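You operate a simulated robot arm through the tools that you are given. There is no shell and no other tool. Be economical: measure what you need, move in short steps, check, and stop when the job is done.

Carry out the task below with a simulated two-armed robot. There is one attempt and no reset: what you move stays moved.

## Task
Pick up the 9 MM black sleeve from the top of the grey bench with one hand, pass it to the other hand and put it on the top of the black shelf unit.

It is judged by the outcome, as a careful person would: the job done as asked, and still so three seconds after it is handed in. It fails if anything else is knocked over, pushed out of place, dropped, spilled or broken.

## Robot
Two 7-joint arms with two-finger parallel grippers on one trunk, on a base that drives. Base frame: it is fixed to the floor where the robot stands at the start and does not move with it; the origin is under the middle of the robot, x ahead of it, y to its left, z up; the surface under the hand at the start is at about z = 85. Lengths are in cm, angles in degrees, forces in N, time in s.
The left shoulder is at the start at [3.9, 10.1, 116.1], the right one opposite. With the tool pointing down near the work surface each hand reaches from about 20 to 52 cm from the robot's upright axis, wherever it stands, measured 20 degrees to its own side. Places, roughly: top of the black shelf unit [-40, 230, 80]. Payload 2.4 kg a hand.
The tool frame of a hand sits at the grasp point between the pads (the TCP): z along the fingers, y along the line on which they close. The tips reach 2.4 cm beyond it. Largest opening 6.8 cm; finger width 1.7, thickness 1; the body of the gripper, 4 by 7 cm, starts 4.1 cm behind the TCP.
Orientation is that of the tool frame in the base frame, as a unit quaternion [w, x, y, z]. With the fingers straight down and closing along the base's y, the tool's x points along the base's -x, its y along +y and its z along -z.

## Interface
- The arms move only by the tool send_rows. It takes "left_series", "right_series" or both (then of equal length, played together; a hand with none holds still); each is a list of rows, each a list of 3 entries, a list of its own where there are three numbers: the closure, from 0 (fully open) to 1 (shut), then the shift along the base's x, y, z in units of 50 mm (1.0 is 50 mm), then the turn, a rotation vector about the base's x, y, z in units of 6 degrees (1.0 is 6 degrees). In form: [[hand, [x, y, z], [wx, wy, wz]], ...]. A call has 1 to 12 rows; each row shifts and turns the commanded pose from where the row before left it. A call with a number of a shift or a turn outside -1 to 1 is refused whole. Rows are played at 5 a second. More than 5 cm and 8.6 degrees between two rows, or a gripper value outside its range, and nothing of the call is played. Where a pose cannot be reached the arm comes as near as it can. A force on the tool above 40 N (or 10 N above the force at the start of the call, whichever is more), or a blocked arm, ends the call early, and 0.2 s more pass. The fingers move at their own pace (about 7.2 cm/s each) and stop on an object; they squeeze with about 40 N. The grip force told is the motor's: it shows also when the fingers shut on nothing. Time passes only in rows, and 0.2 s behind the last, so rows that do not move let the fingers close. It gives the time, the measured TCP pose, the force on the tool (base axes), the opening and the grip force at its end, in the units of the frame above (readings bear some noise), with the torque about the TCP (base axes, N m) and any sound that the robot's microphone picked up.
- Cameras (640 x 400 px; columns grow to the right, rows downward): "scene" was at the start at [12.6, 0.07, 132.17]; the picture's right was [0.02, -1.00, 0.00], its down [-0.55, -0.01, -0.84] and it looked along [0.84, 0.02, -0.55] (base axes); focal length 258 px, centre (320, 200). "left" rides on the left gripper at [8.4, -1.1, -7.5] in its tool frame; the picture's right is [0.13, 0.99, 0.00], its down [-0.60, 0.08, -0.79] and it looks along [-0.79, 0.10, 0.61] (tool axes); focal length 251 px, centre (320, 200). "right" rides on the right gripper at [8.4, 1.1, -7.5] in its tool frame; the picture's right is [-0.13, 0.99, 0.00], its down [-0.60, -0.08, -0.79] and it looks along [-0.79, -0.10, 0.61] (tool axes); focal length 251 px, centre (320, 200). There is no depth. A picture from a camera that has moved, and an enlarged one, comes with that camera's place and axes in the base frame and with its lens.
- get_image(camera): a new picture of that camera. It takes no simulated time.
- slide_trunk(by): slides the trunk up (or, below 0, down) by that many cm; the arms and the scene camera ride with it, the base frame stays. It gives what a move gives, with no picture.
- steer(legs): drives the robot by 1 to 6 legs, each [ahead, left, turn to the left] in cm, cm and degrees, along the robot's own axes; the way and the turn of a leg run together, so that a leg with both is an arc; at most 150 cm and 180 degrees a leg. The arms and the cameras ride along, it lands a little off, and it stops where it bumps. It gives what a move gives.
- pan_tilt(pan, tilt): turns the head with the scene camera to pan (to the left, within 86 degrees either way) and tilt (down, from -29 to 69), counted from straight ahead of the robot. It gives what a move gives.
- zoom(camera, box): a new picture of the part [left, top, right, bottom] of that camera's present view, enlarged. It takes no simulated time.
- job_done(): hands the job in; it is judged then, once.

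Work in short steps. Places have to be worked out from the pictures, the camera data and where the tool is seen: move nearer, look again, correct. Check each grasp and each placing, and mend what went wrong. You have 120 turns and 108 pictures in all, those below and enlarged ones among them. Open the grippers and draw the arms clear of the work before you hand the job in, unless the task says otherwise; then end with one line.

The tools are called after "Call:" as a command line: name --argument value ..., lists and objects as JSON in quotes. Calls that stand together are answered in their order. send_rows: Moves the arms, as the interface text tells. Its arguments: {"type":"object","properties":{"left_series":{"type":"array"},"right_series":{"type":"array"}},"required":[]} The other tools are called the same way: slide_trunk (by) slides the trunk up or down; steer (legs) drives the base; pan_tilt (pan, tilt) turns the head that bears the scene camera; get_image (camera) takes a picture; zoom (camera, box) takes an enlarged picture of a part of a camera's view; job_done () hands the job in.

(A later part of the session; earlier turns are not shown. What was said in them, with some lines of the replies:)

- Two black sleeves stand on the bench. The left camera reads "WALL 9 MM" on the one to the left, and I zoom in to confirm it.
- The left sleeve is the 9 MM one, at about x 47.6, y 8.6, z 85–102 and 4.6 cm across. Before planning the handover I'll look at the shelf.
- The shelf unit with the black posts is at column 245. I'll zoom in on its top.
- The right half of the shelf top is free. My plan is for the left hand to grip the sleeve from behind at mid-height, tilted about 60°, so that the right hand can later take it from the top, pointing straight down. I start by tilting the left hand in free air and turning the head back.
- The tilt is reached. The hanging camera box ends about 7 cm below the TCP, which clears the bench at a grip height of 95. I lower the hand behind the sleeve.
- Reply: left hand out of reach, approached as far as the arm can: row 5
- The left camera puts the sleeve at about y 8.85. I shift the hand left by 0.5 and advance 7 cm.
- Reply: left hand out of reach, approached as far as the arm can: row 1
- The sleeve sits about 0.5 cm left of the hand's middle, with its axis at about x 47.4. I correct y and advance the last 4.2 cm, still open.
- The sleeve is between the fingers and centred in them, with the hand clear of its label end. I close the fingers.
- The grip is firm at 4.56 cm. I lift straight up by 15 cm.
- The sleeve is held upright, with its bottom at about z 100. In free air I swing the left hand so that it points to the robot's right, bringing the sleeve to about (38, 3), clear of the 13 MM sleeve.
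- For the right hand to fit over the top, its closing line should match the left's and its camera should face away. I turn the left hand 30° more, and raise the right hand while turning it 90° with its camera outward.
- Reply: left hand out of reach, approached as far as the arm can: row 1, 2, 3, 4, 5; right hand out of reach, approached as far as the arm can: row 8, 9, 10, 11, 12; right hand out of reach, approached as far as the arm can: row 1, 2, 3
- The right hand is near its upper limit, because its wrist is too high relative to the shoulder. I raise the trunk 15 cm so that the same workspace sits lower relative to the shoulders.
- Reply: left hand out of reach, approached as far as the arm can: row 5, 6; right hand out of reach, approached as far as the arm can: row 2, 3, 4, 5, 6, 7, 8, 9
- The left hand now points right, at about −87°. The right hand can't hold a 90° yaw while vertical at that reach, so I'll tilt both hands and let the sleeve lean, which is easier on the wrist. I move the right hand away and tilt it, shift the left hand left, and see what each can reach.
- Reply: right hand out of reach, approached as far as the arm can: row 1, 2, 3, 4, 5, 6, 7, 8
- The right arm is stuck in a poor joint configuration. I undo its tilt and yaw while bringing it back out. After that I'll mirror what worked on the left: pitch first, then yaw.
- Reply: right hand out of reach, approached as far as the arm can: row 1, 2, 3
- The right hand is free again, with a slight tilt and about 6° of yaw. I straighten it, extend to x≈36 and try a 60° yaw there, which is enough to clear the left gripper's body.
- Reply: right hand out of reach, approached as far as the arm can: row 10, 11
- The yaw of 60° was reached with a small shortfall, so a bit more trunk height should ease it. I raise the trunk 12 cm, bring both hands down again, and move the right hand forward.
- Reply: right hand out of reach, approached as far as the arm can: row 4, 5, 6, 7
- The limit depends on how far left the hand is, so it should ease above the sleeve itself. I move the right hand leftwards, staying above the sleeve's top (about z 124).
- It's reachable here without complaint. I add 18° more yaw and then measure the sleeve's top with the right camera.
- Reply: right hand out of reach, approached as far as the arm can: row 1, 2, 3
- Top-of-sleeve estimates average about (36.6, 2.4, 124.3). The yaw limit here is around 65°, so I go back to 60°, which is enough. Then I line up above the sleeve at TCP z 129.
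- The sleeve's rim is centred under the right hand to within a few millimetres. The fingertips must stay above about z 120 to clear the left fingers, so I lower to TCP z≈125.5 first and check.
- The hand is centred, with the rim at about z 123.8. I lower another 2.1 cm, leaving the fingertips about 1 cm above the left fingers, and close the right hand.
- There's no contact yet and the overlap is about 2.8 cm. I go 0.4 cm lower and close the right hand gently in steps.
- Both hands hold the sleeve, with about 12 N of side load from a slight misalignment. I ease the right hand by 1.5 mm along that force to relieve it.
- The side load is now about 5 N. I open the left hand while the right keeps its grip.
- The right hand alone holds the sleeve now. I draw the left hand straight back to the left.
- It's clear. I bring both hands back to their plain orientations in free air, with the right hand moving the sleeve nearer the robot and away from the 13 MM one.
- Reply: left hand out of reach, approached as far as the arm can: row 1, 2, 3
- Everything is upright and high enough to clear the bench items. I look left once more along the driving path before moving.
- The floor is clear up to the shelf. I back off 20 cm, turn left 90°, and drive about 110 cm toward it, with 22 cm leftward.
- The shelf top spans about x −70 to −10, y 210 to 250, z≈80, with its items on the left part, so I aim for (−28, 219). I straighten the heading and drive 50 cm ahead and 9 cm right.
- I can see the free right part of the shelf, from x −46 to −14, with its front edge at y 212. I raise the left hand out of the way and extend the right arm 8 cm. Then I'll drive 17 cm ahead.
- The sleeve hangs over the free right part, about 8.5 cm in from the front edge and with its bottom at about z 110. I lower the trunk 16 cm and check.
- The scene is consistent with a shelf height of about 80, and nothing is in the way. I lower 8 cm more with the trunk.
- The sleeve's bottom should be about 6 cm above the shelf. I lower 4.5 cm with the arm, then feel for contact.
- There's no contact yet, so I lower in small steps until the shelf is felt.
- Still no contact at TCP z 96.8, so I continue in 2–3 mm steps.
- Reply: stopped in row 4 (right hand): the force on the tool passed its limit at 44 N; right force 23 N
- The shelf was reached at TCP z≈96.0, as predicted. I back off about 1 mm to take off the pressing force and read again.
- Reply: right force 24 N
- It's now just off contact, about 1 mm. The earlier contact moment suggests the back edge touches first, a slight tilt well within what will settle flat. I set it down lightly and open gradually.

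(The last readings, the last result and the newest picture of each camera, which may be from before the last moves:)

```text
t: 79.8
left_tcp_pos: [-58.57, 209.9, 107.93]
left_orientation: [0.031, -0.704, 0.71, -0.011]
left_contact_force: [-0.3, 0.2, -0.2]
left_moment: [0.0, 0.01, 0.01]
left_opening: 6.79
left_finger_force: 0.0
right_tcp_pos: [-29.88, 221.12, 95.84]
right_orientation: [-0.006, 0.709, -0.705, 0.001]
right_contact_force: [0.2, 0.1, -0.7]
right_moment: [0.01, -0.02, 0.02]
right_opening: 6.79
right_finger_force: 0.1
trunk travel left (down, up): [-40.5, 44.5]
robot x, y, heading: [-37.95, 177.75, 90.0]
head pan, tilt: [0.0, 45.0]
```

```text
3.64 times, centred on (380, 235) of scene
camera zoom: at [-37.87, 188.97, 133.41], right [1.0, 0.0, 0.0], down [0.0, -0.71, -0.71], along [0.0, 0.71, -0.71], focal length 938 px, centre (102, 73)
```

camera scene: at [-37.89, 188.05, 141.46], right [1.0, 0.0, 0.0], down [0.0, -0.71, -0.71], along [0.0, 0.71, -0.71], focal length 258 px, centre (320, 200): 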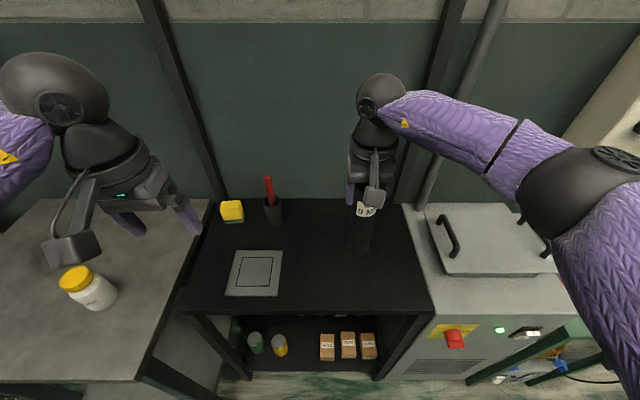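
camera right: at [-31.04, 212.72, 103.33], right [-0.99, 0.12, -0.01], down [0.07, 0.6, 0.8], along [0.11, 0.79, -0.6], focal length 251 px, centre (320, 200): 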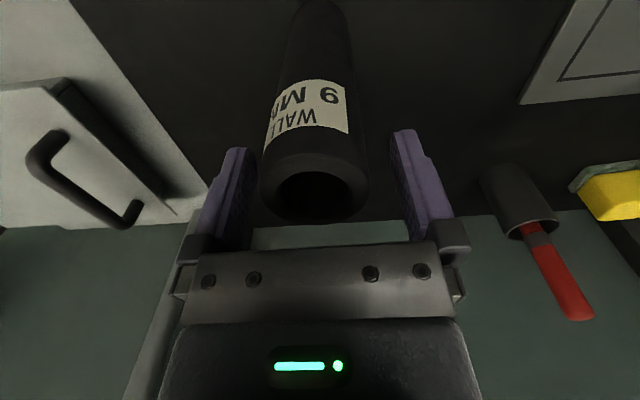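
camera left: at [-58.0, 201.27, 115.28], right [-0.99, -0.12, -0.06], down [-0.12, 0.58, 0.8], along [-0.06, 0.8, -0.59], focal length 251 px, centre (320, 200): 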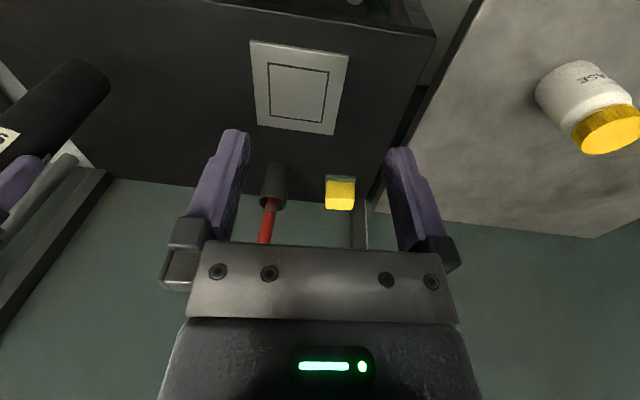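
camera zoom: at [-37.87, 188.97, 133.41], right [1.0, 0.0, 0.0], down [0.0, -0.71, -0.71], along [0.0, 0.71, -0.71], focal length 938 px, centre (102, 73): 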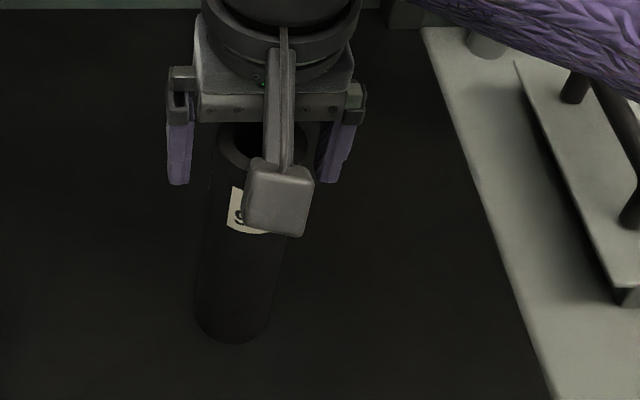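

The sleeve stands free between the open fingers. I raise the right hand straight up, slowly at first.

Call:
send_rows --right_series '[[0, [0.04, 0, 0.1], [0, 0, 0]], [0, [0, 0, 0.2], [0, 0, 0]], [0, [0, 0, 0.4], [0, 0, 0]], [0, [0, 0, 0.5], [0, 0, 0]], [0, [0, 0, 0.6], [0, 0, 0]], [0, [0, 0, 0.4], [0, 0, 0]], [0, [0, 0, 0], [0, 0, 0]]]'

Call:
get_image --camera "scene"

Call:
get_image --camera "right"

```text
t: 81.4
left_tcp_pos: [-58.58, 209.69, 107.97]
left_orientation: [0.032, -0.703, 0.71, -0.011]
left_contact_force: [-0.1, 0.8, -0.4]
left_moment: [0.02, -0.02, -0.01]
left_opening: 6.82
left_finger_force: 0.1
right_tcp_pos: [-29.59, 220.81, 107.12]
right_orientation: [-0.007, 0.709, -0.706, 0.001]
right_contact_force: [-0.1, -0.4, 0.2]
right_moment: [-0.02, 0.01, 0.01]
right_opening: 6.79
right_finger_force: 0.1
trunk travel left (down, up): [-40.5, 44.5]
robot x, y, heading: [-38.01, 177.84, 90.1]
head pan, tilt: [0.0, 45.0]
```

```text
45 pictures are left
camera scene: at [-37.87, 188.98, 133.41], right [1.0, 0.0, 0.0], down [0.0, -0.71, -0.71], along [0.0, 0.71, -0.71], focal length 258 px, centre (320, 200)
```

scene: 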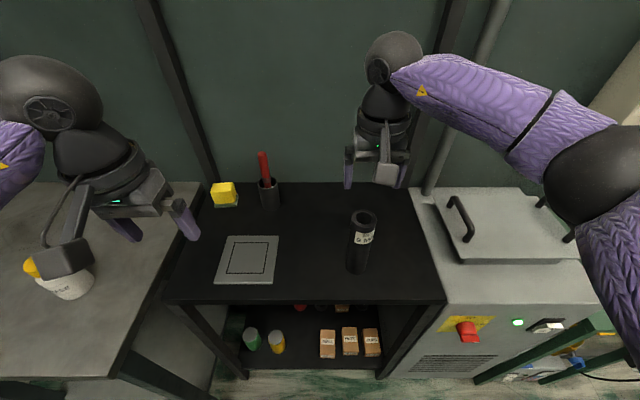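

```text
44 pictures are left
camera right: at [-30.64, 212.52, 114.5], right [-0.99, 0.12, -0.01], down [0.07, 0.6, 0.8], along [0.11, 0.79, -0.6], focal length 251 px, centre (320, 200)
```

right: 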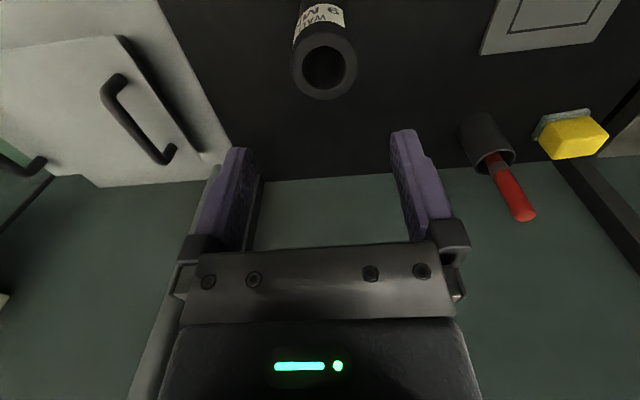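

The sleeve stands upright on the shelf with everything else undisturbed. I raise the trunk for clearance, back the robot off, and take a final look.

Call:
slide_trunk --by 12

Call:
steer --legs '[[-40, 0, 0]]'

Call:
get_image --camera "scene"

```text
t: 82.9
left_tcp_pos: [-58.53, 209.81, 120.12]
left_orientation: [0.032, -0.703, 0.71, -0.012]
left_contact_force: [0.7, 0.9, 0.2]
left_moment: [0.0, 0.02, 0.01]
left_opening: 6.8
left_finger_force: 0.1
right_tcp_pos: [-29.68, 221.03, 118.89]
right_orientation: [-0.007, 0.709, -0.705, 0.002]
right_contact_force: [-1.0, -0.2, 0.0]
right_moment: [0.01, -0.02, 0.0]
right_opening: 6.8
right_finger_force: 0.0
trunk travel left (down, up): [-52.5, 32.4]
robot x, y, heading: [-38.13, 177.83, 89.7]
head pan, tilt: [0.0, 45.0]
```

```text
t: 85.4
left_tcp_pos: [-58.66, 168.76, 119.95]
left_orientation: [0.032, -0.705, 0.708, -0.012]
left_contact_force: [-0.8, -0.2, -0.7]
left_moment: [0.04, 0.01, -0.01]
left_opening: 6.78
left_finger_force: 0.1
right_tcp_pos: [-29.95, 180.25, 118.98]
right_orientation: [-0.007, 0.711, -0.703, 0.002]
right_contact_force: [0.0, -0.1, 0.0]
right_moment: [0.0, 0.02, 0.02]
right_opening: 6.77
right_finger_force: 0.0
trunk travel left (down, up): [-52.5, 32.4]
robot x, y, heading: [-37.55, 137.1, 90.3]
head pan, tilt: [0.0, 45.0]
```

```text
43 pictures are left
camera scene: at [-37.89, 146.74, 145.48], right [1.0, 0.0, 0.0], down [0.0, -0.71, -0.71], along [0.0, 0.71, -0.71], focal length 258 px, centre (320, 200)
```

scene: 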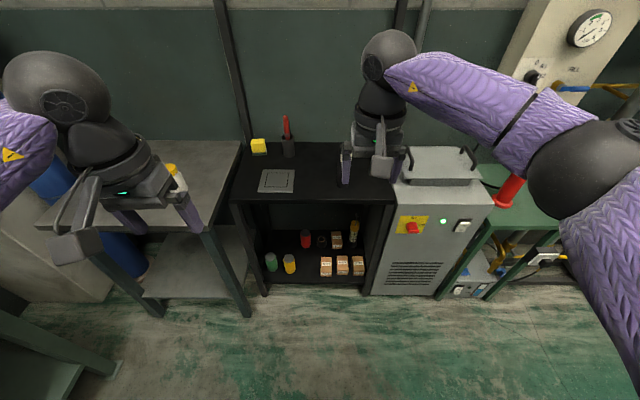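

The sleeve should be right behind the right hand's finger in this view, so I confirm with the right camera and a zoom.

Call:
get_image --camera "right"

Call:
zoom --camera "scene" --box '[290, 110, 420, 220]'

```text
42 pictures are left
camera right: at [-31.02, 171.78, 126.4], right [-0.99, 0.12, -0.01], down [0.06, 0.6, 0.8], along [0.1, 0.79, -0.6], focal length 251 px, centre (320, 200)
```

right: 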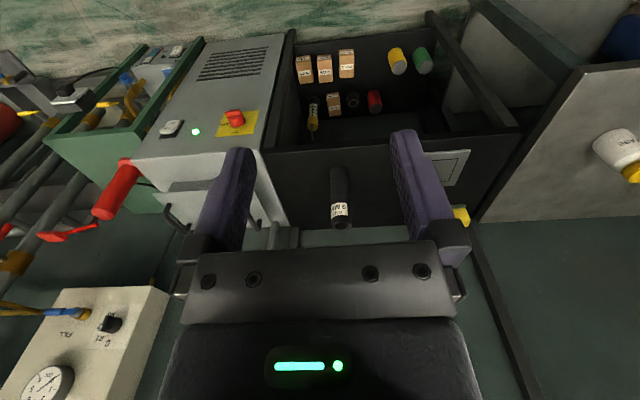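

```text
3.64 times, centred on (355, 165) of scene
camera zoom: at [-37.89, 146.74, 145.48], right [1.0, 0.0, 0.0], down [0.0, -0.71, -0.71], along [0.0, 0.71, -0.71], focal length 938 px, centre (193, 327)
```

zoom: 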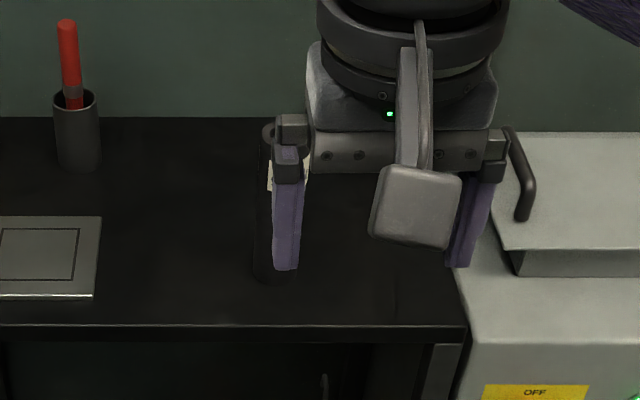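

The sleeve is standing upright on the shelf top. Both grippers are open and clear, and nothing else has moved, so I hand the job in.

Call:
job_done

```text
The job is handed in.
```

The 9 MM sleeve was picked up with the left hand, passed to the right hand and set upright on top of the black shelf unit; nothing else was seen to be disturbed.
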